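You operate a simulated robot arm through the tools that you are given. There is no shell and no other tool. Be economical: measure what you need, move in short steps, check, and stop when the job is done.

You run a simulated two-armed robot. Do the job below in one go: nothing can be reset, and whatever is moved stays where it is left.

JOB
Pick up the banded tube from the bench by the rack with one hand, pass it to the other hand and put it on the shelf under the test bench. Set down upright: banded tube.

It is judged by the outcome, as a careful person would: the job done as asked, and still so three seconds after it is handed in. It fails if anything else is knocked over, pushed out of place, dropped, spilled or broken.

ROBOT AND FRAMES
Two 7-joint arms with four-finger grippers on one trunk, on a base that drives. Base frame: it is fixed to the floor where the robot stands at the start and does not move with it; the origin is under the middle of the robot, x ahead of it, y to its left, z up; the surface under the hand at the start is at about z = 900. Readings come in mm, rad, newtons and seconds.
The left shoulder is at the start at [40, 181, 1154], the right one opposite. With the tool pointing down near the work surface each hand reaches from about 320 to 840 mm from the robot's upright axis, wherever it stands, measured 20 degrees to its own side. Places, roughly: shelf under the test bench [1700, -2100, 200]. Payload 3.67 kg a hand.
The tool frame of a hand sits at the grasp point between the pads (the TCP): z along the fingers, y along the line on which they close. The tips reach 28 mm beyond it. Largest opening 112 mm; the body of the gripper starts 73 mm behind the TCP.
Orientation is told as [roll, pitch, yaw] about the base's x, y, z axes, in that order, counted from this pose: with the fingers straight down and closing along the base's y, the tool's x points along the base's -x, its y along +y and its z along -z.

CONTROLS
- The arms move only by the tool nudge_tool. It takes "left_moves", "right_moves" or both (then of equal length, played together; a hand with none holds still); each is one flat list of numbers, 6 for each row, row after row: the shift along the tool's x, y, z in mm, then the turn, a rotation vector about the tool's x, y, z in rad. In form: [dx, dy, dz, ax, ay, az, dx, dy, dz, ax, ay, az, ...]. A call has 1 to 20 rows; each row is the pose to reach, as a shift and turn from the pose commanded when the call began, along the tool's axes at that moment. "left_hand" and "right_hand" are, for a hand that has rows, the closure in counts, from 0 (fully open) to 255 (shut), set as the call begins (left out, the last holds). A row lasts 0.2 s, in which the tool goes at most 50 mm and 0.15 rad; a call with a longer step from one row to the next is refused whole, and so is a gripper value outside its range. A pose out of reach is approached as far as the arm can. The call stops where the force on the tool passes 40 N (or 10 N more than at its start, if that is more) or the arm is blocked; 0.2 s more then pass. The fingers move at their own pace and stop on an object; they squeeze with about 38 N. The grip force told is the motor's: it shows also when the fingers shut on nothing. Time passes only in rows, and 0.2 s behind the last, so rows that repeat a pose let the fingers close. The reply holds the time, the measured pose of the TCP, the force on the tool along the base axes, the opening and the grip force, in the units named above and with some noise, with the torque about the TCP (base axes, N m) and any sound that the robot's microphone picked up, and new pictures: "views" is both (left out), scene, wrist or none (wrist: the cameras of the hands that moved).
- Cameras (640 x 400 px; columns grow to the right, rows downward): "scene" is now at [108.8, -9.7, 1386.8]; the picture's right is [-0.13, -0.99, 0.00], its down [-0.56, 0.07, -0.82] and it looks along [0.82, -0.11, -0.57] (base axes); focal length 265 px, centre (320, 200). "left" rides on the left gripper at [60, 18, -104] in its tool frame; the picture's right is [-0.29, 0.96, 0.00], its down [-0.80, -0.24, -0.55] and it looks along [-0.53, -0.16, 0.83] (tool axes); focal length 234 px, centre (320, 200). "right" rides on the right gripper at [60, -18, -104] in its tool frame; the picture's right is [0.29, 0.96, 0.00], its down [-0.80, 0.24, -0.55] and it looks along [-0.53, 0.16, 0.83] (tool axes); focal length 234 px, centre (320, 200). There is no depth. A picture from a camera that has moved, and an enlarged one, comes with that camera's place and axes in the base frame and with its lens.
- slide_trunk(by): slides the trunk up (or, below 0, down) by that many mm; the arms and the scene camera ride with it, the base frame stays. It gives what a move gives, with no picture.
- base_move(legs): drives the robot by 1 to 6 legs, each [ahead, left, turn to the left] in mm, mm and rad, along the robot's own axes; the way and the turn of a leg run together, so that a leg with both is an arc; at most 1500 mm and 3.142 rad a leg. The arms and the cameras ride along, it lands a little off, and it stops where it bumps. It gives what a move gives, and a new picture of the scene camera.
- head_to(pan, tilt): turns the head with the scene camera to pan (to the left, within 1.501 rad either way) and tilt (down, from -0.506 to 1.204), counted from straight ahead of the robot. It gives what a move gives, and a new picture of the scene camera.
- enlarge(camera, box): a new picture of the part [left, top, right, bottom] of that camera's present view, enlarged. It takes no simulated time.
- finish_job(): hands the job in; it is judged then, once.

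Go step by step. Nothing tells you exact positions but the pictures and the camera data: compare them with the known pose of the tool, close in by small moves and look again before you grip or let go. The budget is 120 turns and 260 pictures, counting those below and the enlarged ones. Unless the task says otherwise, let go and move clear before handing in, and close with one line.

The tools are called as name(argument=value, ...) on one line, values as JSON. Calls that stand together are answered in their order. nudge_tool: Moves the arms, as the interface text tells. Its arguments: {"type":"object","properties":{"left_moves":{"type":"array"},"left_hand":{"type":"number"},"right_moves":{"type":"array"},"right_hand":{"type":"number"},"views":{"type":"string","enum":["both","scene","wrist","none"]}},"required":[]} The other tools are called the same way: slide_trunk (by) slides the trunk up or down; base_move (legs) drives the base; head_to (pan, tilt) turns the head that bears the scene camera; enlarge (camera, box) takes an enlarged picture of a part of a camera's view; finish_job () hands the job in.

At the start:

```text
clock: 0.0
left_ee_pos: [411.8, 121.2, 1213.0]
left_tool_rot: [-0.001, 0.002, 0.001]
left_ft_force: [-0.2, -0.5, 0.5]
left_torque: [-0.03, 0.0, -0.01]
left_opening: 111.9
left_finger_force: 0.0
right_ee_pos: [301.3, -180.3, 1187.7]
right_tool_rot: [0.0, 0.002, 0.001]
right_ft_force: [0.3, -0.1, -0.3]
right_torque: [-0.02, 0.0, -0.02]
right_opening: 112.0
right_finger_force: 0.0
trunk travel left (down, up): [-275.0, 239.0]
robot x, y, heading: [0.3, 0.4, -0.004]
head pan, tilt: [-0.131, 0.604]
```

scene: 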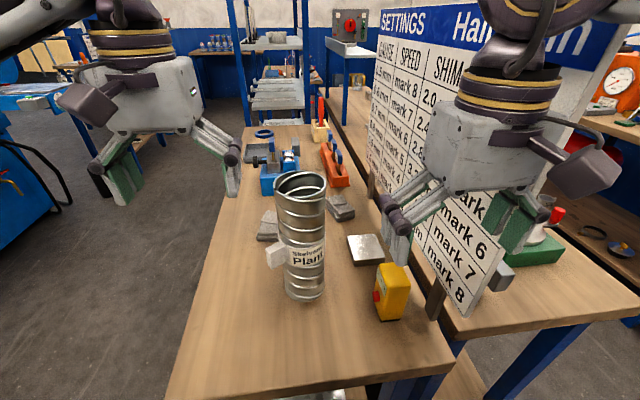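
right: 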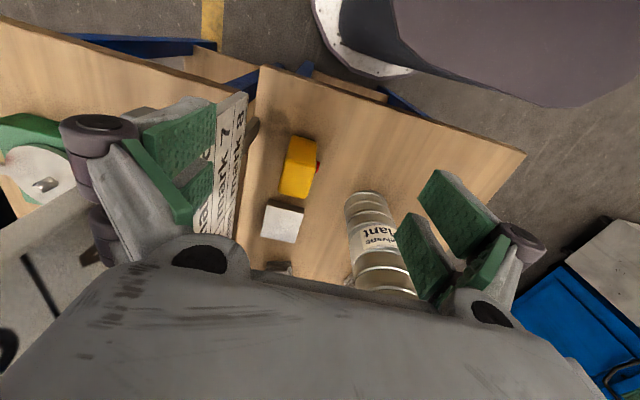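
left: 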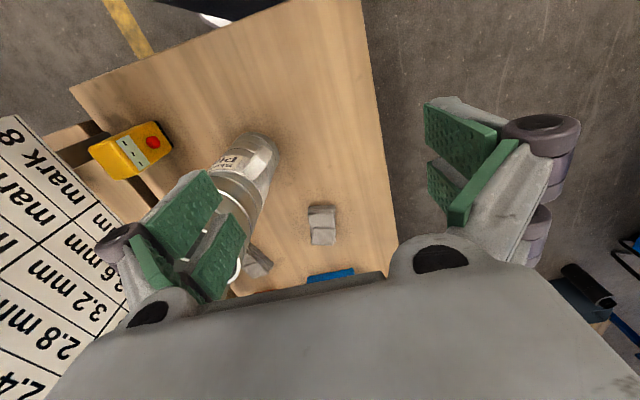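

I see a tall ringed metal tube with a label on the bench ahead. I'll look at it and its surroundings closer.

enlarge(camera="scene", box=[220, 100, 420, 330])

enlarge(camera="left", box=[80, 90, 380, 300])

head_to(pan=-0.9, tilt=0.35)

```text
1.74 times, centred on (320, 215) of scene
camera zoom: at [108.8, -9.7, 1386.8], right [-0.13, -0.99, 0.0], down [-0.56, 0.07, -0.82], along [0.82, -0.11, -0.57], focal length 462 px, centre (320, 174)
```

zoom: 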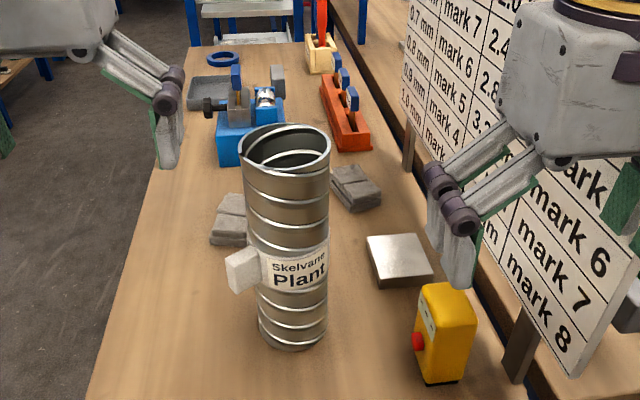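

```text
1.90 times, centred on (230, 195) of left
camera zoom: at [351.6, 139.5, 1317.1], right [0.29, 0.96, 0.0], down [0.8, -0.24, 0.55], along [0.53, -0.16, -0.83], focal length 446 px, centre (491, 210)
```

zoom: 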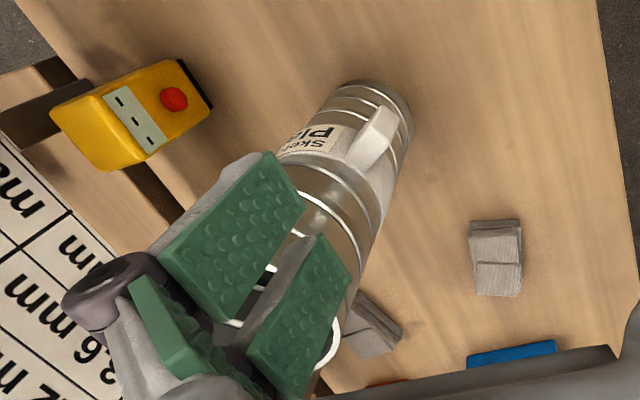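

```text
clock: 1.1
left_ee_pos: [412.5, 121.2, 1211.1]
left_tool_rot: [-0.002, -0.002, 0.0]
left_ft_force: [-0.1, 0.1, 0.7]
left_torque: [0.02, 0.03, 0.04]
left_opening: 112.1
left_finger_force: 0.0
right_ee_pos: [302.5, -176.8, 1186.2]
right_tool_rot: [-0.002, -0.001, 0.0]
right_ft_force: [0.4, -0.1, 1.1]
right_torque: [0.02, 0.02, 0.04]
right_opening: 112.0
right_finger_force: 0.1
trunk travel left (down, up): [-275.0, 239.0]
robot x, y, heading: [1.2, -0.3, -0.005]
head pan, tilt: [-0.901, 0.351]
camera scene: at [79.2, -71.1, 1409.9], right [-0.78, -0.62, 0.0], down [-0.21, 0.27, -0.94], along [0.58, -0.74, -0.34], focal length 265 px, centre (320, 200)
```

scene: 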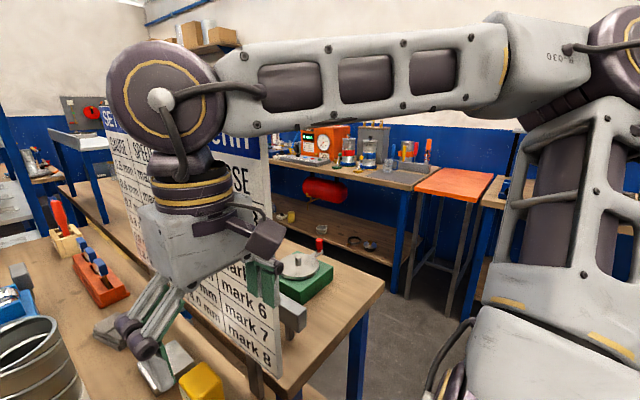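

The banded tube is the labelled ringed one: axis about (476, -26), diameter about 85, from z 900 to about 1164, with a lug at its left-front near z 1040. I plan to take it from above with the left hand, low from the front with the right, then set it down with the right. First I bring the left hand above it.

head_to(pan=-0.05, tilt=0.65)

nudge_tool(left_moves=[0, 0, -35, 0, 0, 0, -15, -37, -35, 0, 0, 0, -30, -74, -35, 0, 0, 0, -45, -110, -35, 0, 0, 0, -63, -146, -35, 0, 0, 0, -63, -146, -35, 0, 0, 0], left_hand=0, views="both")

```text
clock: 2.3
left_ee_pos: [410.6, 120.8, 1211.6]
left_tool_rot: [-0.001, 0.0, -0.001]
left_ft_force: [-0.6, 0.1, -0.7]
left_torque: [0.0, 0.0, 0.02]
left_opening: 112.0
left_finger_force: 0.0
right_ee_pos: [301.7, -178.0, 1187.8]
right_tool_rot: [0.0, 0.0, 0.001]
right_ft_force: [-0.2, -1.4, -1.0]
right_torque: [0.0, 0.0, 0.01]
right_opening: 112.0
right_finger_force: 0.1
trunk travel left (down, up): [-275.0, 239.0]
robot x, y, heading: [3.8, 0.1, 0.0]
head pan, tilt: [-0.051, 0.649]
camera scene: at [108.0, -2.7, 1382.9], right [-0.05, -1.0, 0.0], down [-0.6, 0.03, -0.8], along [0.8, -0.04, -0.6], focal length 265 px, centre (320, 200)
```

scene: 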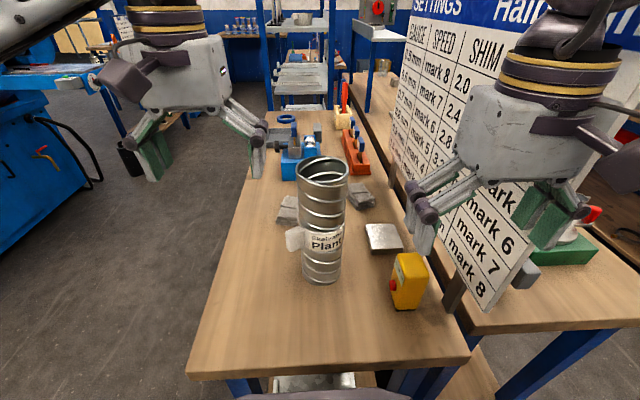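

```text
clock: 3.7
left_ee_pos: [474.1, -24.8, 1247.0]
left_tool_rot: [-0.001, 0.001, 0.002]
left_ft_force: [0.0, 0.6, 0.5]
left_torque: [0.0, 0.01, -0.04]
left_opening: 111.8
left_finger_force: 0.1
right_ee_pos: [300.7, -178.1, 1187.2]
right_tool_rot: [-0.002, -0.001, 0.0]
right_ft_force: [-0.4, 0.6, 0.0]
right_torque: [-0.02, -0.04, -0.01]
right_opening: 112.1
right_finger_force: 0.0
trunk travel left (down, up): [-275.0, 239.0]
robot x, y, heading: [0.5, 3.4, -0.0]
head pan, tilt: [-0.051, 0.649]
camera scene: at [107.3, -1.2, 1382.9], right [-0.05, -1.0, 0.0], down [-0.6, 0.03, -0.8], along [0.8, -0.04, -0.6], focal length 265 px, centre (320, 200)
camera left: at [414.9, -5.6, 1352.1], right [0.29, 0.96, 0.0], down [0.8, -0.24, 0.55], along [0.53, -0.16, -0.83], focal length 234 px, centre (320, 200)
```

scene: 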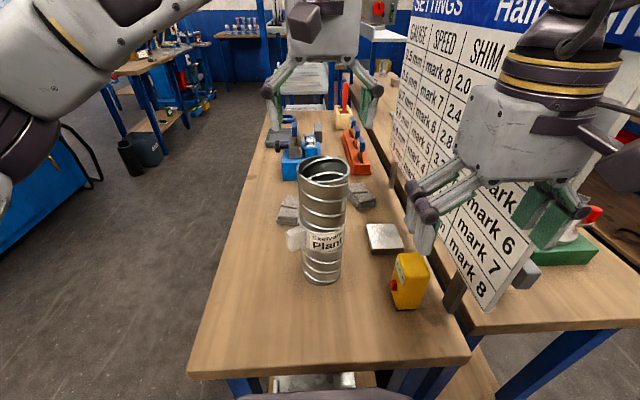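
left: 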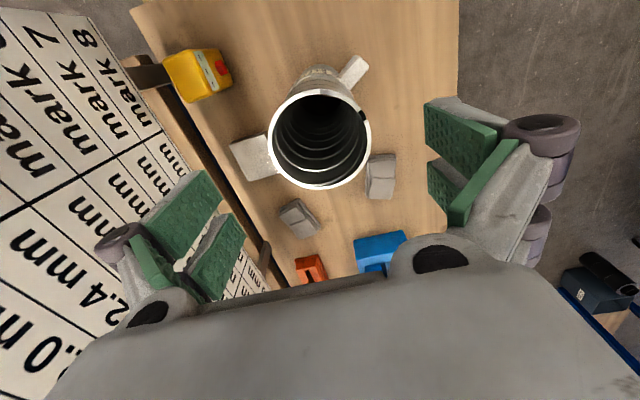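

The left hand sits centred over the tube (rim at about (477, -24, 1162)). I descend so that the pads take the top 60 mm.

nudge_tool(left_moves=[-3, 0, 30, 0, 0, 0, -3, 0, 60, 0, 0, 0, -3, 0, 85, 0, 0, 0, -3, 0, 100, 0, 0, 0, -3, 0, 115, 0, 0, 0, -3, 0, 115, 0, 0, 0], views="both")

```text
clock: 5.1
left_ee_pos: [476.6, -25.5, 1131.5]
left_tool_rot: [-0.001, 0.001, 0.001]
left_ft_force: [0.4, -0.3, 0.0]
left_torque: [-0.02, -0.03, -0.01]
left_opening: 111.8
left_finger_force: 0.0
right_ee_pos: [302.0, -178.0, 1187.5]
right_tool_rot: [0.001, 0.001, -0.001]
right_ft_force: [0.3, -0.2, -0.8]
right_torque: [0.01, -0.03, 0.0]
right_opening: 112.1
right_finger_force: 0.1
trunk travel left (down, up): [-275.0, 239.0]
robot x, y, heading: [-0.5, 1.1, 0.004]
head pan, tilt: [-0.051, 0.649]
camera scene: at [107.9, -2.9, 1382.8], right [-0.05, -1.0, 0.0], down [-0.6, 0.03, -0.8], along [0.8, -0.04, -0.6], focal length 265 px, centre (320, 200)
camera left: at [417.7, -6.6, 1236.5], right [0.29, 0.96, 0.0], down [0.8, -0.24, 0.55], along [0.53, -0.16, -0.83], focal length 234 px, centre (320, 200)
```

scene: 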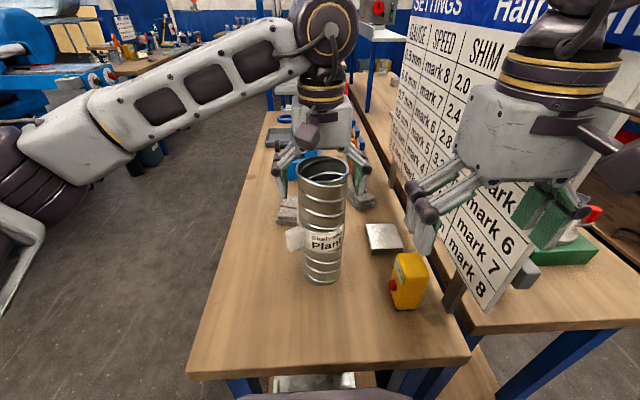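
left: 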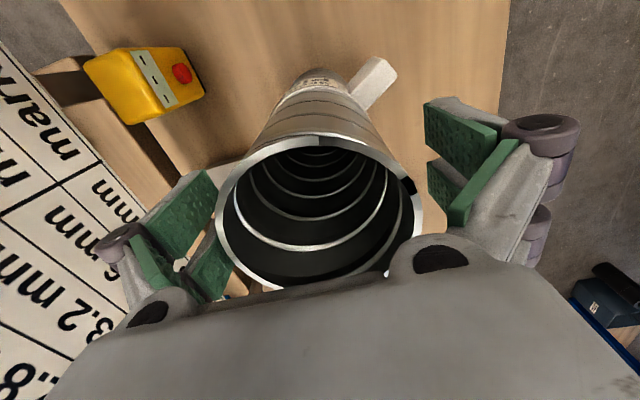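

The fingers straddle the rim as computed. I close the left hand.

nudge_tool(left_moves=[0, 0, 0, 0, 0, 0, 0, 0, 0, 0, 0, 0, 0, 0, 0, 0, 0, 0, 0, 0, 0, 0, 0, 0], left_hand=255, views="both")

```text
clock: 6.1
left_ee_pos: [476.9, -25.1, 1131.4]
left_tool_rot: [-0.002, 0.0, 0.0]
left_ft_force: [0.7, -0.4, 3.3]
left_torque: [-0.01, -0.14, -0.04]
left_opening: 85.7
left_finger_force: 37.5
right_ee_pos: [300.9, -179.7, 1185.9]
right_tool_rot: [0.0, -0.001, 0.001]
right_ft_force: [-0.2, -0.1, 0.7]
right_torque: [0.0, 0.03, 0.01]
right_opening: 112.1
right_finger_force: 0.1
trunk travel left (down, up): [-275.0, 239.0]
robot x, y, heading: [-0.8, -1.7, 0.001]
head pan, tilt: [-0.051, 0.649]
camera scene: at [107.8, -2.9, 1382.9], right [-0.05, -1.0, 0.0], down [-0.6, 0.03, -0.8], along [0.8, -0.04, -0.6], focal length 265 px, centre (320, 200)
camera left: at [417.6, -6.7, 1236.8], right [0.29, 0.96, 0.0], down [0.8, -0.24, 0.55], along [0.53, -0.16, -0.83], focal length 234 px, centre (320, 200)
```

scene: 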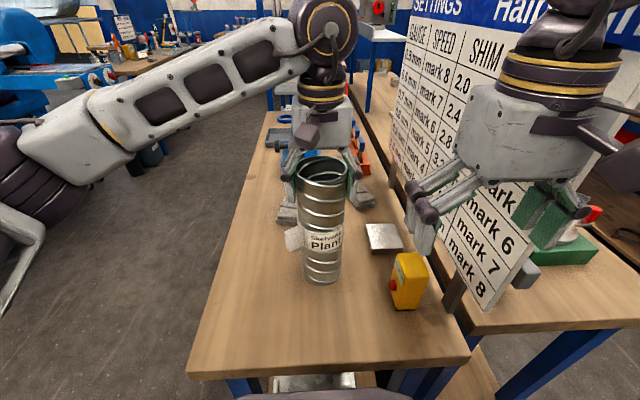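
left: 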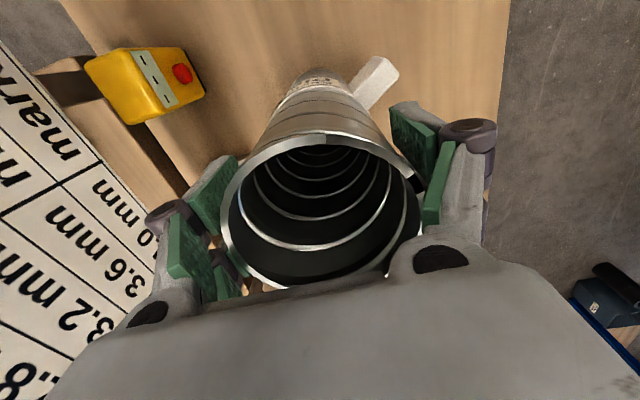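

The tube is gripped at 85.7 mm. I lift it straight up 130 mm.

nudge_tool(left_moves=[0, 0, -10, 0, 0, 0, 0, 0, -30, 0, 0, 0, 0, 0, -55, 0, 0, 0, 0, 0, -80, 0, 0, 0, 0, 0, -105, 0, 0, 0, 0, 0, -130, 0, 0, 0, 0, 0, -130, 0, 0, 0], views="both")

```text
clock: 7.7
left_ee_pos: [476.9, -25.4, 1262.2]
left_tool_rot: [0.002, 0.002, 0.0]
left_ft_force: [0.6, 0.2, -2.3]
left_torque: [0.0, 0.03, 0.01]
left_opening: 85.7
left_finger_force: 38.0
right_ee_pos: [301.6, -179.2, 1186.7]
right_tool_rot: [0.0, 0.001, -0.001]
right_ft_force: [-0.4, -0.1, -0.3]
right_torque: [-0.04, -0.01, 0.01]
right_opening: 112.0
right_finger_force: 0.0
trunk travel left (down, up): [-275.0, 239.0]
robot x, y, heading: [1.1, 0.6, 0.0]
head pan, tilt: [-0.051, 0.649]
camera scene: at [108.7, -2.5, 1382.7], right [-0.05, -1.0, 0.0], down [-0.6, 0.03, -0.8], along [0.8, -0.04, -0.61], focal length 265 px, centre (320, 200)
camera left: at [417.8, -6.5, 1366.9], right [0.29, 0.96, 0.0], down [0.8, -0.24, 0.55], along [0.53, -0.16, -0.83], focal length 234 px, centre (320, 200)
```

scene: 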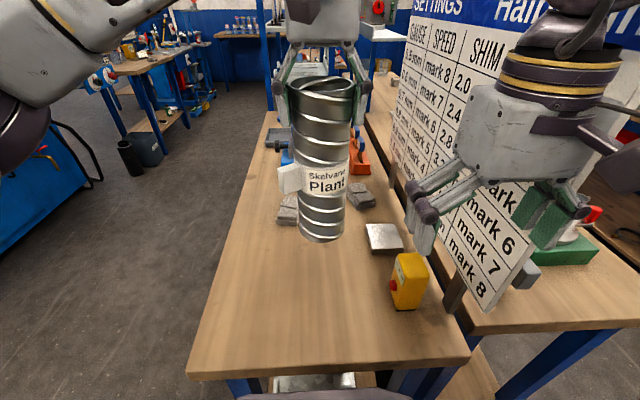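
left: 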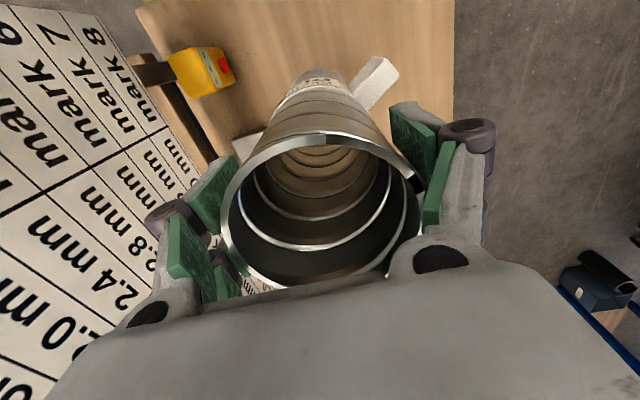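

The tube hangs free and light (about 0.3 kg). I turn it with the left wrist so that its lug points away from the robot, and meanwhile tilt the right hand forward into its starting place.

nudge_tool(left_moves=[0, 0, 0, 0, 0, 0.14, 0, 0, 0, 0, 0, 0.28, 0, 0, 0, 0, 0, 0.42, 0, 0, 0, 0, 0, 0.56, 0, 0, 0, 0, 0, 0.7, 0, 0, 0, 0, 0, 0.84, 0, 0, 0, 0, 0, 0.98, 0, 0, 0, 0, 0, 1.12, 0, 0, 0, 0, 0, 1.26, 0, 0, 0, 0, 0, 1.4, 0, 0, 0, 0, 0, 1.54, 0, 0, 0, 0, 0, 1.65, 0, 0, 0, 0, 0, 1.65], right_moves=[-15, 0, 0, 0, 0, 0, -30, 10, 0, 0, -0.1, 0, -40, 20, 0, 0, -0.21, 0, -50, 40, 0, 0, -0.34, 0, -55, 60, 0, 0, -0.47, 0, -58, 80, 0, 0, -0.6, 0, -60, 100, 0, 0, -0.73, 0, -61, 120, 0, 0, -0.86, 0, -61, 135, 0, 0, -0.96, 0, -61, 150, 0, 0, -1.047, 0, -61, 153, 0, 0, -1.047, 0, -61, 153, 0, 0, -1.047, 0, -61, 153, 0, 0, -1.047, 0], right_hand=0, views="both")

```text
clock: 10.1
left_ee_pos: [380.9, -43.5, 1225.1]
left_tool_rot: [0.008, -0.004, -1.503]
left_ft_force: [3.9, 0.2, -2.4]
left_torque: [0.24, 0.23, 0.1]
left_opening: 85.8
left_finger_force: 38.0
left hand out of reach, approached as far as the arm can: row 9, 10, 11, 12
right_ee_pos: [371.3, -39.0, 1191.7]
right_tool_rot: [-0.004, -1.054, 0.008]
right_ft_force: [-3.4, 0.3, -1.4]
right_torque: [-0.23, -0.31, -0.16]
right_opening: 112.1
right_finger_force: 0.1
right hand out of reach, approached as far as the arm can: row 10, 11, 12
trunk travel left (down, up): [-275.0, 239.0]
robot x, y, heading: [0.5, 0.7, 0.002]
head pan, tilt: [-0.051, 0.649]
stopped in row 12 (left hand): the force on the tool passed its limit at 65 N (the readings are from after the stop); the commanded pose is now the measured one
camera scene: at [110.0, -3.0, 1382.7], right [-0.05, -1.0, 0.0], down [-0.61, 0.03, -0.8], along [0.79, -0.04, -0.61], focal length 265 px, centre (320, 200)
camera right: at [250.9, -56.1, 1191.5], right [-0.15, 0.96, -0.25], down [-0.09, 0.24, 0.97], along [0.99, 0.16, 0.05], focal length 234 px, centre (320, 200)
camera left: at [393.9, 17.8, 1330.0], right [0.97, -0.22, 0.01], down [-0.19, -0.81, 0.56], along [-0.12, -0.54, -0.83], focal length 234 px, centre (320, 200)
```

scene: 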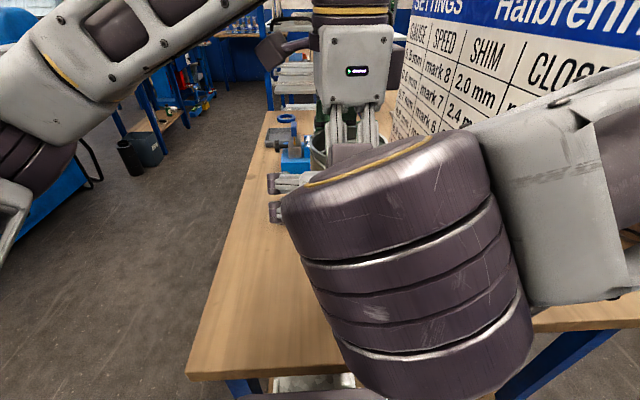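
right: 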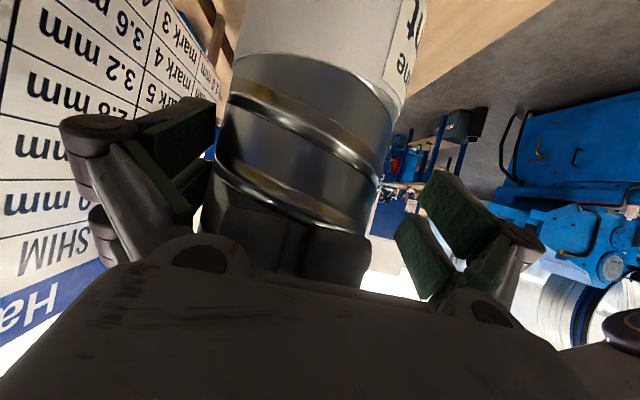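
left: 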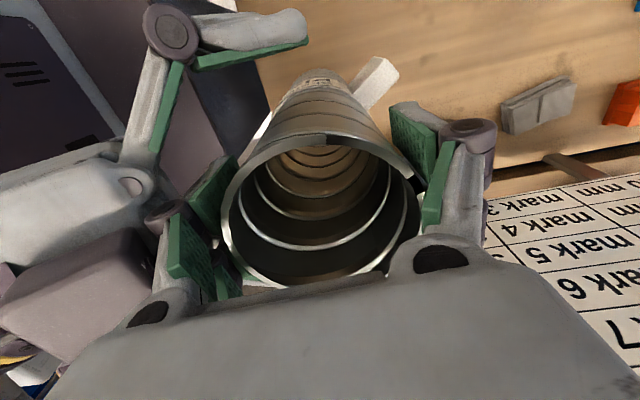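

The left wrist ran out of reach at that turn, drew back, and met the right hand; the tube is still held firmly between them. I back the right hand off a little along its fingers first.

nudge_tool(right_moves=[0, 0, -8, 0, 0, 0, 0, 0, -16, 0, 0, 0, 0, 0, -24, 0, 0, 0, 0, 0, -30, 0, 0, 0], views="wrist")

```text
clock: 11.1
left_ee_pos: [378.6, -44.3, 1226.7]
left_tool_rot: [0.008, -0.006, -1.504]
left_ft_force: [1.1, 0.4, -2.6]
left_torque: [0.0, 0.04, 0.02]
left_opening: 86.0
left_finger_force: 38.3
right_ee_pos: [346.5, -37.0, 1212.0]
right_tool_rot: [-0.001, -1.053, 0.004]
right_ft_force: [0.7, 0.6, -0.1]
right_torque: [0.0, 0.01, -0.02]
right_opening: 111.9
right_finger_force: 0.1
right hand out of reach, approached as far as the arm can: row 2, 3, 4
trunk travel left (down, up): [-275.0, 239.0]
robot x, y, heading: [-3.3, -1.6, -0.001]
head pan, tilt: [-0.051, 0.649]
camera right: at [225.7, -54.4, 1212.2], right [-0.14, 0.96, -0.25], down [-0.09, 0.24, 0.97], along [0.99, 0.16, 0.05], focal length 234 px, centre (320, 200)
```

right: 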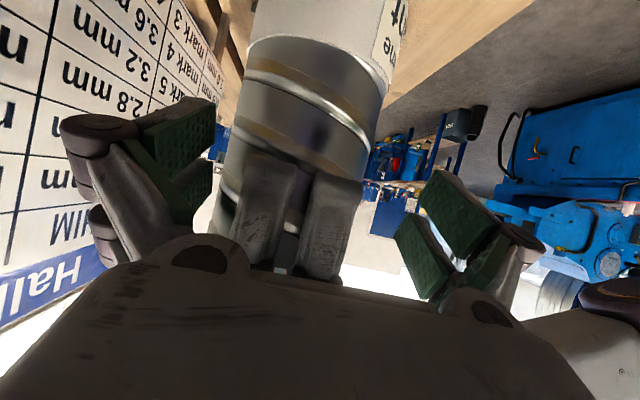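

Contact is gone. Now I move the left hand forward and up again, easing the turn back to a reachable angle.

nudge_tool(left_moves=[0, 8, 0, 0, 0, -0.08, 2, 20, -3, 0, 0, -0.16, 4, 35, -8, 0, 0, -0.25, 7, 55, -15, 0, 0, -0.34, 10, 75, -25, 0, 0, -0.43, 12, 99, -35, 0, 0, -0.5, 12, 99, -35, 0, 0, -0.5], views="both")

```text
clock: 12.7
left_ee_pos: [476.5, -25.7, 1261.5]
left_tool_rot: [0.005, -0.01, -1.004]
left_ft_force: [-0.4, -0.1, -4.3]
left_torque: [-0.01, 0.01, -0.02]
left_opening: 85.6
left_finger_force: 37.9
right_ee_pos: [345.8, -37.1, 1213.0]
right_tool_rot: [-0.004, -1.056, 0.003]
right_ft_force: [0.4, -0.1, -0.2]
right_torque: [-0.01, 0.03, -0.03]
right_opening: 111.9
right_finger_force: 0.1
trunk travel left (down, up): [-275.0, 239.0]
robot x, y, heading: [-0.3, 1.1, 0.001]
head pan, tilt: [-0.051, 0.649]
camera scene: at [107.8, -2.5, 1382.8], right [-0.05, -1.0, 0.0], down [-0.6, 0.03, -0.8], along [0.8, -0.04, -0.6], focal length 265 px, centre (320, 200)
camera left: at [458.0, 36.4, 1366.5], right [0.96, 0.27, 0.01], down [0.22, -0.8, 0.56], along [0.16, -0.54, -0.83], focal length 234 px, centre (320, 200)
```

scene: 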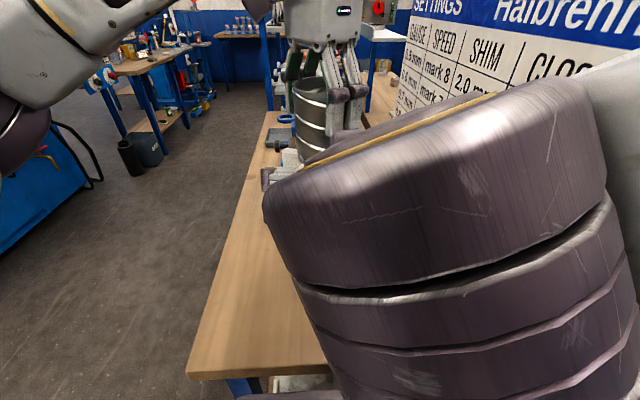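
left: 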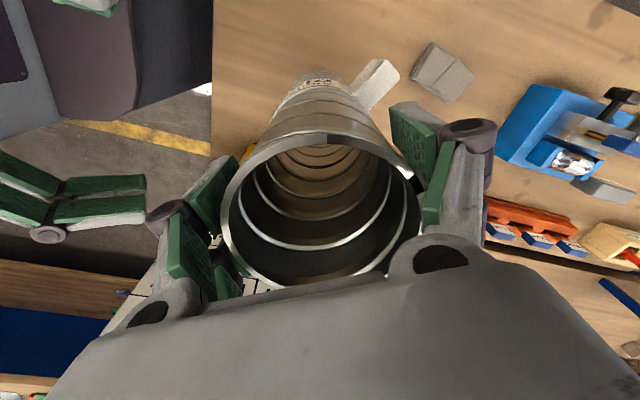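

The tube is held as before, lug now forward-left. I bring the right hand down to its approach line, below the lug's height, and look.

nudge_tool(right_moves=[12, 4, 10, 0, 0, 0, 24, 8, 30, 0, 0, 0, 35, 12, 50, 0, 0, 0, 35, 12, 61, 0, 0, 0, 35, 12, 61, 0, 0, 0], views="both")

```text
clock: 13.9
left_ee_pos: [469.6, -27.0, 1263.8]
left_tool_rot: [0.011, -0.011, -1.005]
left_ft_force: [-0.5, 0.5, -2.9]
left_torque: [-0.02, 0.02, 0.0]
left_opening: 85.5
left_finger_force: 38.4
right_ee_pos: [390.4, -39.8, 1165.9]
right_tool_rot: [-0.001, -1.063, 0.002]
right_ft_force: [-0.7, -0.5, -0.5]
right_torque: [0.03, 0.04, 0.02]
right_opening: 112.1
right_finger_force: 0.0
right hand out of reach, approached as far as the arm can: row 1, 2, 3, 4, 5
trunk travel left (down, up): [-275.0, 239.0]
robot x, y, heading: [1.5, -2.9, 0.001]
head pan, tilt: [-0.051, 0.649]
camera scene: at [101.4, -4.4, 1383.3], right [-0.05, -1.0, 0.0], down [-0.6, 0.03, -0.8], along [0.8, -0.04, -0.6], focal length 265 px, centre (320, 200)
camera right: at [270.4, -56.5, 1164.5], right [-0.14, 0.96, -0.25], down [-0.1, 0.24, 0.97], along [0.99, 0.16, 0.06], focal length 234 px, centre (320, 200)
```

scene: 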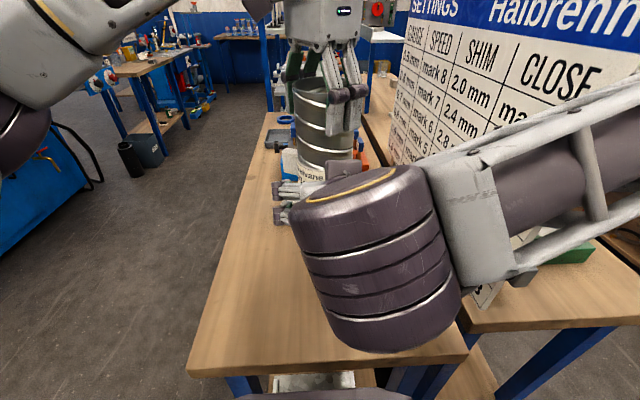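
right: 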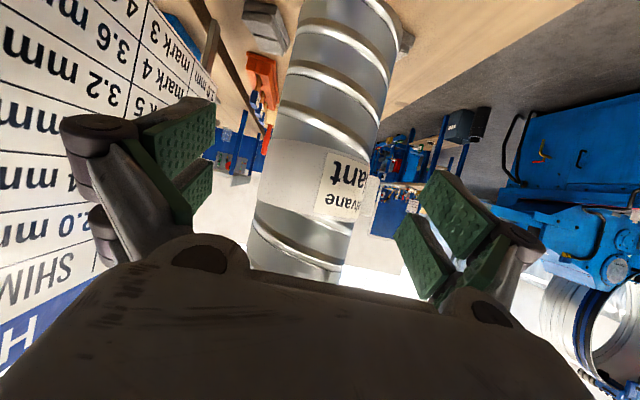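

Things shifted about 6 mm back as the right arm neared its limit; I want to see whether the right elbow is touching the bench.

head_to(pan=-0.75, tilt=0.95)

```text
clock: 15.0
left_ee_pos: [469.3, -25.1, 1264.9]
left_tool_rot: [0.009, -0.012, -1.005]
left_ft_force: [0.4, -1.1, -3.6]
left_torque: [0.03, 0.02, 0.01]
left_opening: 85.5
left_finger_force: 37.8
right_ee_pos: [390.1, -38.4, 1165.2]
right_tool_rot: [0.002, -1.063, 0.002]
right_ft_force: [0.1, 0.5, 0.0]
right_torque: [0.03, 0.02, 0.0]
right_opening: 111.7
right_finger_force: 0.1
trunk travel left (down, up): [-275.0, 239.0]
robot x, y, heading: [2.4, 0.9, -0.001]
head pan, tilt: [-0.75, 0.949]
camera scene: at [67.5, -49.9, 1359.0], right [-0.68, -0.73, 0.0], down [-0.59, 0.56, -0.58], along [0.43, -0.4, -0.81], focal length 265 px, centre (320, 200)
```

scene: 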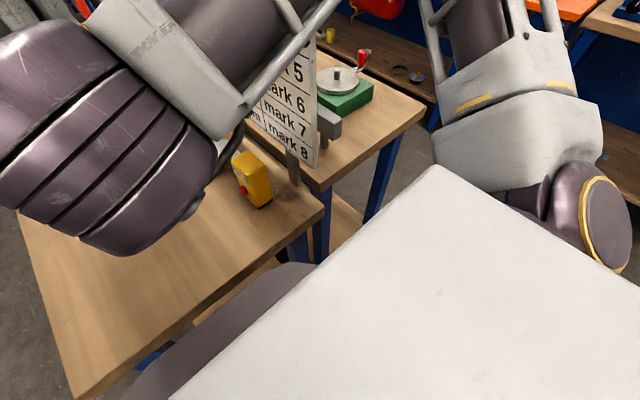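

The right arm is cramped across the body. I'll bring it in from the right instead: shift it right and yaw it about 45° so its fingers point ahead-left, which also clears the lug.

nudge_tool(right_moves=[0, -25, 0, 0, 0, 0, 0, -50, 0, 0, 0, 0, 0, -67, 0, -0.087, 0, -0.048, 0, -67, 0, -0.21, 0, -0.117, 0, -67, 0, -0.33, 0, -0.183, 0, -67, 0, -0.45, 0, -0.25, 0, -67, 0, -0.57, 0, -0.317, 0, -67, 0, -0.7, 0, -0.389, 0, -67, 0, -0.7, 0, -0.389], views="wrist")

head_to(pan=-0.2, tilt=0.65)

```text
clock: 17.2
left_ee_pos: [463.2, -15.9, 1266.0]
left_tool_rot: [0.01, -0.017, -1.006]
left_ft_force: [0.6, 0.1, -3.4]
left_torque: [0.05, 0.05, 0.0]
left_opening: 85.4
left_finger_force: 38.1
right_ee_pos: [415.2, -86.1, 1194.5]
right_tool_rot: [-0.063, -1.065, 0.885]
right_ft_force: [-1.1, -0.5, -0.6]
right_torque: [0.01, -0.01, 0.0]
right_opening: 112.0
right_finger_force: 0.0
right hand out of reach, approached as far as the arm can: row 1, 2, 3, 4, 5, 6, 7, 8, 9
trunk travel left (down, up): [-275.0, 239.0]
robot x, y, heading: [-0.9, 1.5, 0.0]
head pan, tilt: [-0.75, 0.949]
stopped in row 9 (right hand): the arm was blocked; the commanded pose is now the measured one
camera right: at [346.9, -185.5, 1192.5], right [-0.79, 0.54, -0.28], down [-0.27, 0.11, 0.96], along [0.55, 0.84, 0.06], focal length 234 px, centre (320, 200)
```

right: 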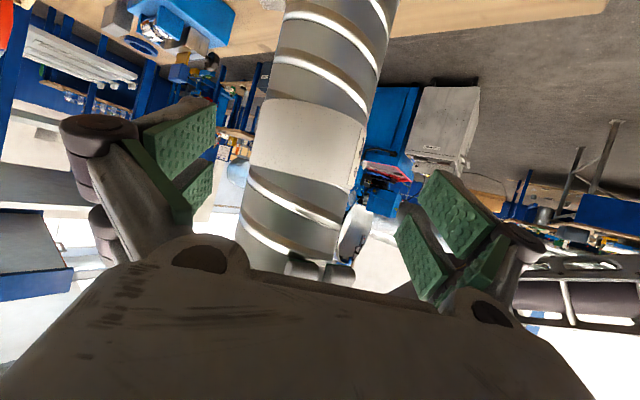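

```text
clock: 18.2
left_ee_pos: [461.3, -13.3, 1268.0]
left_tool_rot: [0.011, -0.021, -1.005]
left_ft_force: [0.0, -0.4, -3.5]
left_torque: [0.02, 0.05, -0.01]
left_opening: 85.5
left_finger_force: 37.7
right_ee_pos: [414.4, -85.4, 1192.0]
right_tool_rot: [-0.052, -1.062, 0.869]
right_ft_force: [-0.5, -0.3, -0.4]
right_torque: [0.01, 0.01, -0.03]
right_opening: 112.0
right_finger_force: 0.0
trunk travel left (down, up): [-275.0, 239.0]
robot x, y, heading: [-2.8, -2.9, 0.0]
head pan, tilt: [-0.201, 0.649]
camera scene: at [91.2, -3.3, 1384.0], right [-0.2, -0.98, 0.01], down [-0.58, 0.11, -0.8], along [0.79, -0.17, -0.59], focal length 265 px, centre (320, 200)
```

scene: 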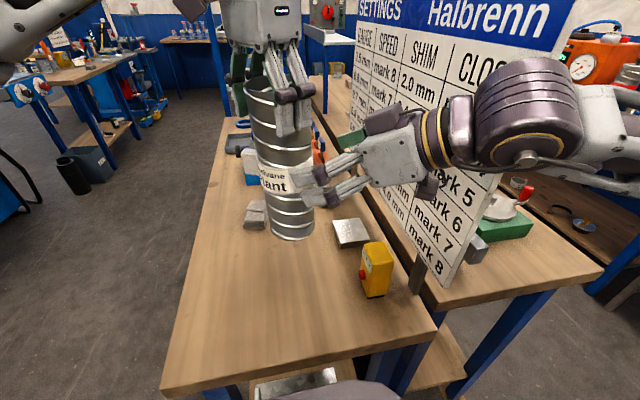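

The right forearm is leaning on the near edge of the sign board (about x 318, y -275), which pushes the robot back. I drive straight back away from it, the tube staying well above the bench.

base_move(legs=[[-150, 0, 0]])

```text
clock: 19.6
left_ee_pos: [325.9, -23.8, 1261.1]
left_tool_rot: [0.006, -0.008, -1.003]
left_ft_force: [-0.3, 0.6, -3.8]
left_torque: [0.0, 0.04, 0.02]
left_opening: 85.3
left_finger_force: 37.9
right_ee_pos: [281.4, -97.1, 1186.2]
right_tool_rot: [-0.011, -1.058, 0.828]
right_ft_force: [-0.2, -0.6, 0.1]
right_torque: [0.0, 0.02, 0.01]
right_opening: 111.9
right_finger_force: 0.1
trunk travel left (down, up): [-275.0, 239.0]
robot x, y, heading: [-150.8, 0.5, -0.004]
head pan, tilt: [-0.201, 0.649]
camera scene: at [-44.3, -14.4, 1382.8], right [-0.2, -0.98, 0.0], down [-0.59, 0.12, -0.8], along [0.78, -0.16, -0.6], focal length 265 px, centre (320, 200)
```

scene: 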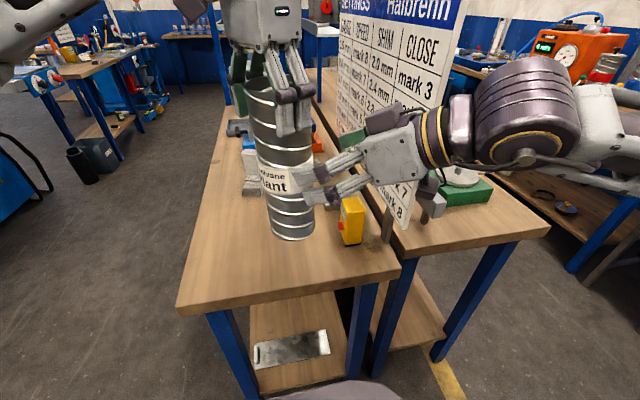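

The lean is gone and the board stands where it stood. I back off further so that the handover happens clear of the bench, and look to the right for the route.

base_move(legs=[[-300, 0, 0]])

head_to(pan=-1.3, tilt=0.4)

head_to(pan=-0.2, tilt=0.65)

```text
clock: 21.5
left_ee_pos: [68.2, -25.0, 1264.2]
left_tool_rot: [0.011, -0.01, -1.008]
left_ft_force: [-2.0, 0.6, -2.3]
left_torque: [0.07, -0.04, 0.01]
left_opening: 85.4
left_finger_force: 37.4
right_ee_pos: [23.3, -98.0, 1189.1]
right_tool_rot: [-0.02, -1.063, 0.833]
right_ft_force: [-0.3, -0.4, 1.2]
right_torque: [-0.05, -0.03, -0.08]
right_opening: 112.2
right_finger_force: 0.0
trunk travel left (down, up): [-275.0, 239.0]
robot x, y, heading: [-404.7, -4.2, 0.006]
head pan, tilt: [-0.201, 0.649]
stopped in leg 1: the robot was blocked; the commanded pose is now the measured one
camera scene: at [-302.2, -15.1, 1383.4], right [-0.2, -0.98, 0.0], down [-0.59, 0.12, -0.8], along [0.78, -0.16, -0.6], focal length 265 px, centre (320, 200)
```

scene: 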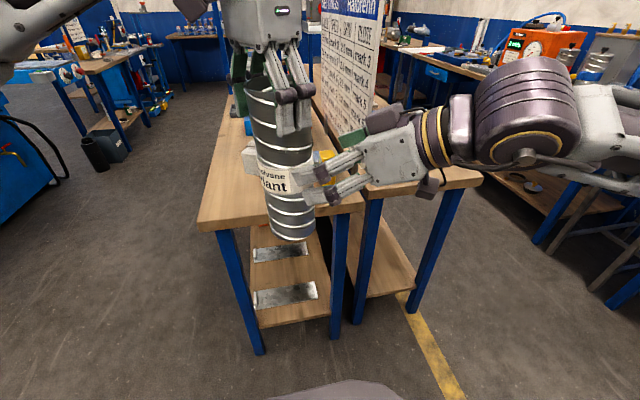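

```text
clock: 22.8
left_ee_pos: [74.0, -24.1, 1260.0]
left_tool_rot: [0.005, -0.008, -1.006]
left_ft_force: [-0.5, -0.3, -3.8]
left_torque: [0.01, 0.06, 0.01]
left_opening: 85.7
left_finger_force: 37.4
right_ee_pos: [29.4, -97.9, 1186.9]
right_tool_rot: [-0.011, -1.06, 0.828]
right_ft_force: [-0.1, -0.9, -1.0]
right_torque: [0.02, 0.0, 0.02]
right_opening: 112.0
right_finger_force: 0.0
trunk travel left (down, up): [-275.0, 239.0]
robot x, y, heading: [-397.0, 2.3, -0.002]
head pan, tilt: [-1.3, 0.4]
camera scene: at [-354.7, -87.1, 1405.3], right [-0.96, -0.27, 0.0], down [-0.11, 0.38, -0.92], along [0.25, -0.89, -0.39], focal length 265 px, centre (320, 200)
```

scene: 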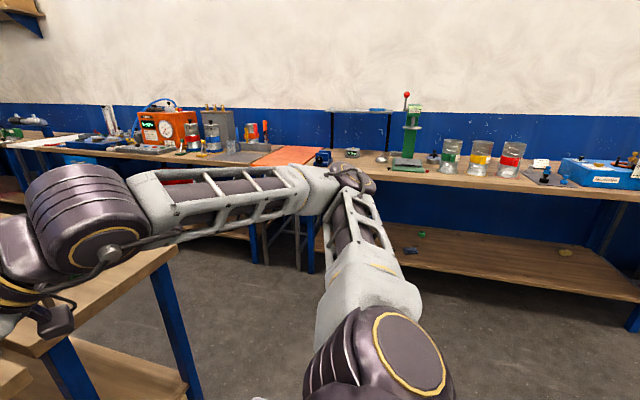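

```text
clock: 24.1
left_ee_pos: [74.1, -24.1, 1261.2]
left_tool_rot: [0.004, -0.009, -1.005]
left_ft_force: [-0.2, 0.3, -3.3]
left_torque: [0.03, 0.02, -0.01]
left_opening: 85.4
left_finger_force: 38.1
right_ee_pos: [30.0, -98.7, 1186.2]
right_tool_rot: [-0.011, -1.06, 0.827]
right_ft_force: [0.1, 0.5, 0.4]
right_torque: [0.03, 0.0, -0.02]
right_opening: 112.2
right_finger_force: 0.1
trunk travel left (down, up): [-275.0, 239.0]
robot x, y, heading: [-401.3, 4.3, 0.002]
head pan, tilt: [-0.201, 0.649]
camera scene: at [-295.0, -15.2, 1382.8], right [-0.2, -0.98, 0.0], down [-0.59, 0.12, -0.8], along [0.78, -0.16, -0.6], focal length 265 px, centre (320, 200)
```

scene: 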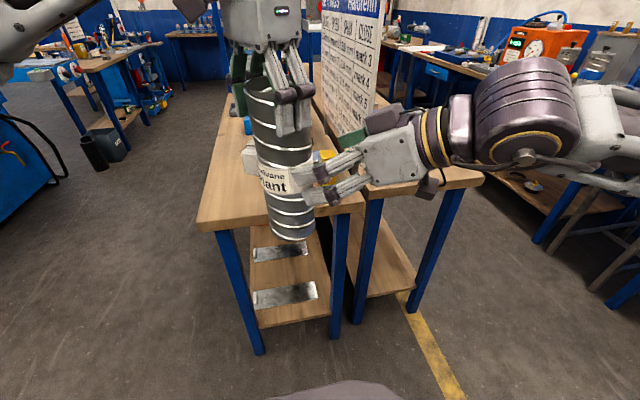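

Here nothing surrounds the hands. I align the right hand with the tube's axis, low down, still short of it, and check.

nudge_tool(right_moves=[8, 4, -16, 0, 0, 0, 20, 10, -16, 0, 0, 0, 30, 18, -16, 0, 0, 0, 30, 18, -16, 0, 0, 0], views="both")

```text
clock: 25.1
left_ee_pos: [73.8, -24.6, 1261.8]
left_tool_rot: [0.006, -0.008, -1.005]
left_ft_force: [0.0, -0.6, -3.9]
left_torque: [0.05, -0.01, -0.02]
left_opening: 85.6
left_finger_force: 37.6
right_ee_pos: [31.6, -106.4, 1190.4]
right_tool_rot: [-0.008, -1.06, 0.828]
right_ft_force: [0.7, 0.6, -0.1]
right_torque: [0.01, 0.01, 0.01]
right_opening: 112.0
right_finger_force: 0.1
right hand out of reach, approached as far as the arm can: row 1, 2, 3, 4
trunk travel left (down, up): [-275.0, 239.0]
robot x, y, heading: [-401.5, 0.8, -0.0]
head pan, tilt: [-0.201, 0.649]
camera scene: at [-295.3, -15.4, 1382.8], right [-0.2, -0.98, 0.0], down [-0.59, 0.12, -0.8], along [0.78, -0.16, -0.6], focal length 265 px, centre (320, 200)
camera right: at [-36.9, -205.8, 1188.8], right [-0.79, 0.55, -0.26], down [-0.24, 0.1, 0.97], along [0.56, 0.83, 0.05], focal length 234 px, centre (320, 200)
```

scene: 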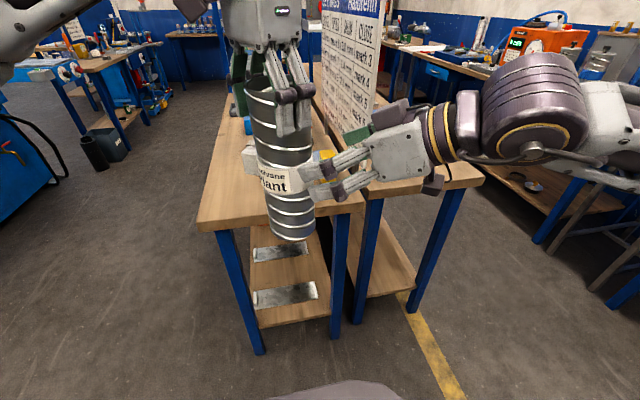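
right: 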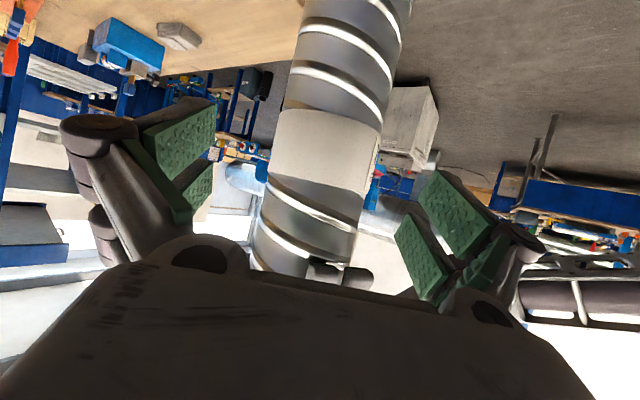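

The right arm is folded too tightly here. I move the left hand with the tube farther out (150 ahead, 50 to the right) to give the right arm room.

nudge_tool(left_moves=[-20, 17, 0, 0, 0, 0, -46, 36, 0, 0, 0, 0, -72, 56, 0, 0, 0, 0, -98, 76, 0, 0, 0, 0, -123, 100, 0, 0, 0, 0, -123, 100, 0, 0, 0, 0], views="scene")

```text
clock: 26.5
left_ee_pos: [147.5, -63.5, 1244.5]
left_tool_rot: [0.005, -0.011, -1.002]
left_ft_force: [0.0, -0.9, -3.4]
left_torque: [0.01, 0.01, 0.03]
left_opening: 85.4
left_finger_force: 37.7
left hand out of reach, approached as far as the arm can: row 3, 4, 5, 6
right_ee_pos: [32.1, -106.8, 1190.9]
right_tool_rot: [-0.012, -1.06, 0.827]
right_ft_force: [0.2, -0.6, 0.6]
right_torque: [0.01, 0.04, 0.02]
right_opening: 112.1
right_finger_force: 0.1
trunk travel left (down, up): [-275.0, 239.0]
robot x, y, heading: [-404.2, -0.1, -0.0]
head pan, tilt: [-0.201, 0.649]
camera scene: at [-294.9, -15.2, 1382.8], right [-0.2, -0.98, 0.0], down [-0.59, 0.12, -0.8], along [0.78, -0.16, -0.61], focal length 265 px, centre (320, 200)
```

scene: 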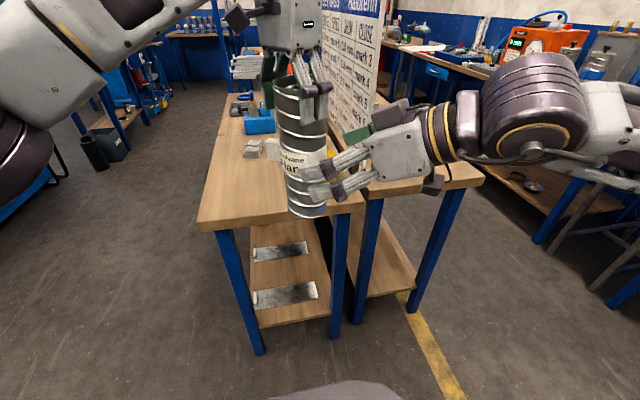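

Both arms are working too high above their shoulders. I raise the trunk by 200 and then lower the hands, so that the tube stays above bench height.

slide_trunk(by=200)

nudge_tool(left_moves=[0, 0, 40, 0, 0, 0, 0, 0, 80, 0, 0, 0, 0, 0, 120, 0, 0, 0, -15, 15, 160, 0, 0, 0, -30, 30, 200, 0, 0, 0, -30, 30, 200, 0, 0, 0], right_moves=[0, 0, 0, 0, 0, 0, 0, -10, -20, 0, 0, 0, 20, -20, -20, 0, 0, 0, 60, -30, -20, 0, 0, 0, 100, -30, 0, 0, 0, 0, 100, -30, 0, 0, 0, 0], views="both")

```text
clock: 28.7
left_ee_pos: [146.0, -62.4, 1445.3]
left_tool_rot: [0.007, -0.008, -1.003]
left_ft_force: [-0.2, 0.9, -3.9]
left_torque: [0.03, 0.01, 0.0]
left_opening: 85.4
left_finger_force: 38.0
right_ee_pos: [31.5, -105.0, 1390.6]
right_tool_rot: [-0.011, -1.059, 0.828]
right_ft_force: [0.5, -0.7, 0.5]
right_torque: [0.0, -0.02, -0.03]
right_opening: 112.0
right_finger_force: 0.0
trunk travel left (down, up): [-475.0, 39.0]
robot x, y, heading: [-402.2, 2.3, -0.0]
head pan, tilt: [-0.201, 0.649]
```

```text
clock: 30.1
left_ee_pos: [183.2, -70.5, 1257.3]
left_tool_rot: [0.006, -0.009, -1.004]
left_ft_force: [-0.6, -0.2, -3.0]
left_torque: [0.03, 0.0, -0.03]
left_opening: 85.4
left_finger_force: 38.1
left hand out of reach, approached as far as the arm can: row 5, 6
right_ee_pos: [56.6, -168.2, 1313.3]
right_tool_rot: [-0.011, -1.059, 0.831]
right_ft_force: [-0.9, 0.6, -0.2]
right_torque: [0.03, 0.0, -0.02]
right_opening: 112.0
right_finger_force: 0.1
right hand out of reach, approached as far as the arm can: row 3, 4, 5, 6
trunk travel left (down, up): [-475.0, 39.0]
robot x, y, heading: [-402.3, 0.4, -0.001]
head pan, tilt: [-0.201, 0.649]
camera scene: at [-296.3, -14.3, 1583.5], right [-0.2, -0.98, 0.0], down [-0.59, 0.12, -0.8], along [0.78, -0.16, -0.6], focal length 265 px, centre (320, 200)
camera right: at [-13.0, -268.6, 1311.6], right [-0.8, 0.55, -0.26], down [-0.24, 0.1, 0.96], along [0.56, 0.83, 0.05], focal length 234 px, centre (320, 200)
camera left: at [165.6, -9.5, 1360.9], right [0.96, 0.27, 0.01], down [0.22, -0.8, 0.56], along [0.16, -0.54, -0.83], focal length 234 px, centre (320, 200)
```

scene: 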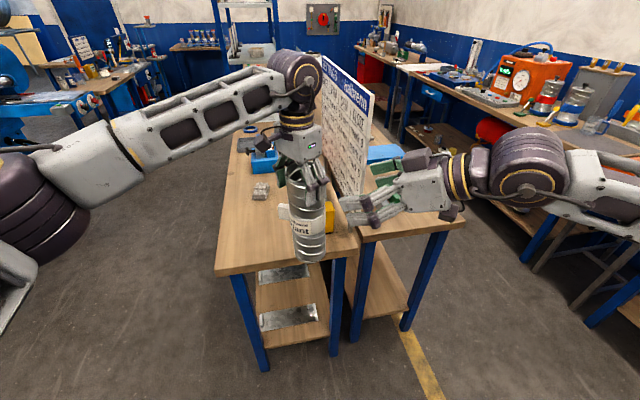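
right: 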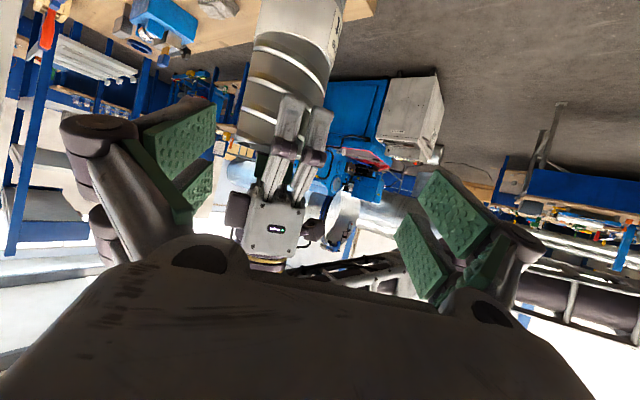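
left: 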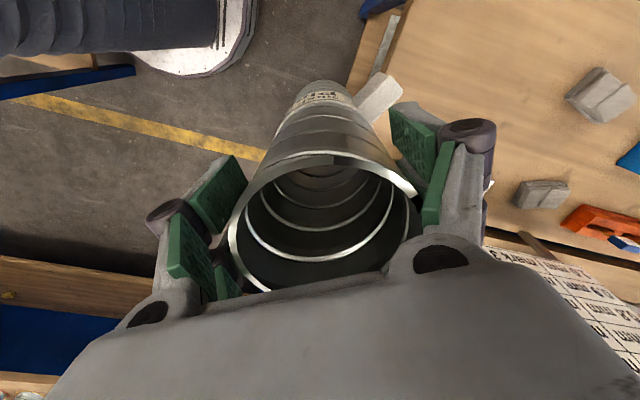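

The tube sits slightly lower in the left grip, but is secure. I now bring the right hand to a point 130 mm short of the tube, lower down.

nudge_tool(right_moves=[18, -5, 19, 0, 0, 0, 36, -10, 38, 0, 0, 0, 54, -15, 57, 0, 0, 0, 72, -20, 76, 0, 0, 0, 90, -24, 95, 0, 0, 0, 108, -26, 111, 0, 0, 0, 108, -26, 111, 0, 0, 0], views="both")

```text
clock: 31.7
left_ee_pos: [184.6, -71.9, 1256.2]
left_tool_rot: [0.006, -0.008, -1.003]
left_ft_force: [0.9, -0.3, -2.6]
left_torque: [0.05, 0.02, 0.0]
left_opening: 85.3
left_finger_force: 38.3
right_ee_pos: [105.7, -156.5, 1164.2]
right_tool_rot: [-0.009, -1.059, 0.828]
right_ft_force: [0.0, 0.5, 0.4]
right_torque: [0.02, -0.01, 0.01]
right_opening: 112.1
right_finger_force: 0.1
trunk travel left (down, up): [-475.0, 39.0]
robot x, y, heading: [-398.9, 1.5, 0.002]
head pan, tilt: [-0.201, 0.649]
camera scene: at [-295.1, -15.4, 1583.3], right [-0.2, -0.98, 0.0], down [-0.59, 0.12, -0.8], along [0.78, -0.16, -0.6], focal length 265 px, centre (320, 200)
camera right: at [37.7, -255.4, 1162.5], right [-0.79, 0.55, -0.26], down [-0.24, 0.1, 0.97], along [0.56, 0.83, 0.05], focal length 234 px, centre (320, 200)
```

scene: 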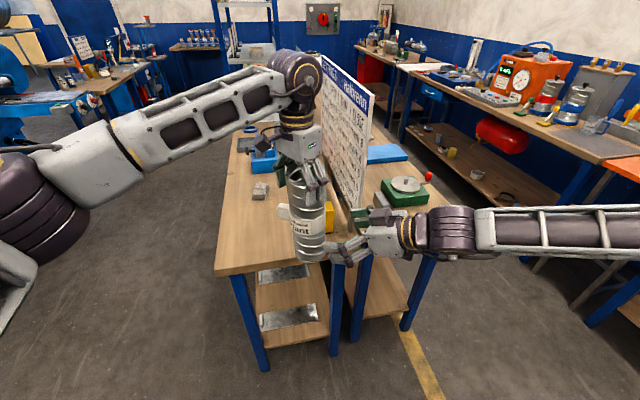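
right: 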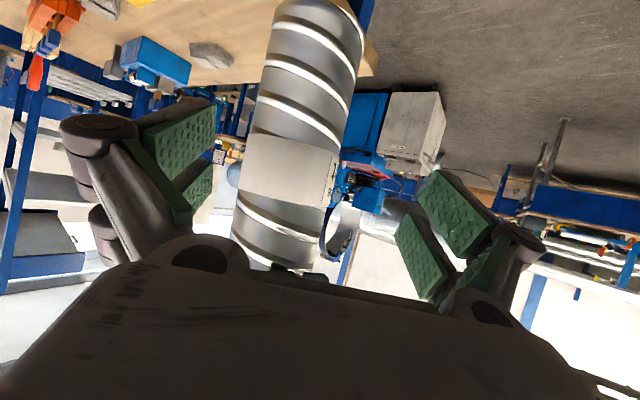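

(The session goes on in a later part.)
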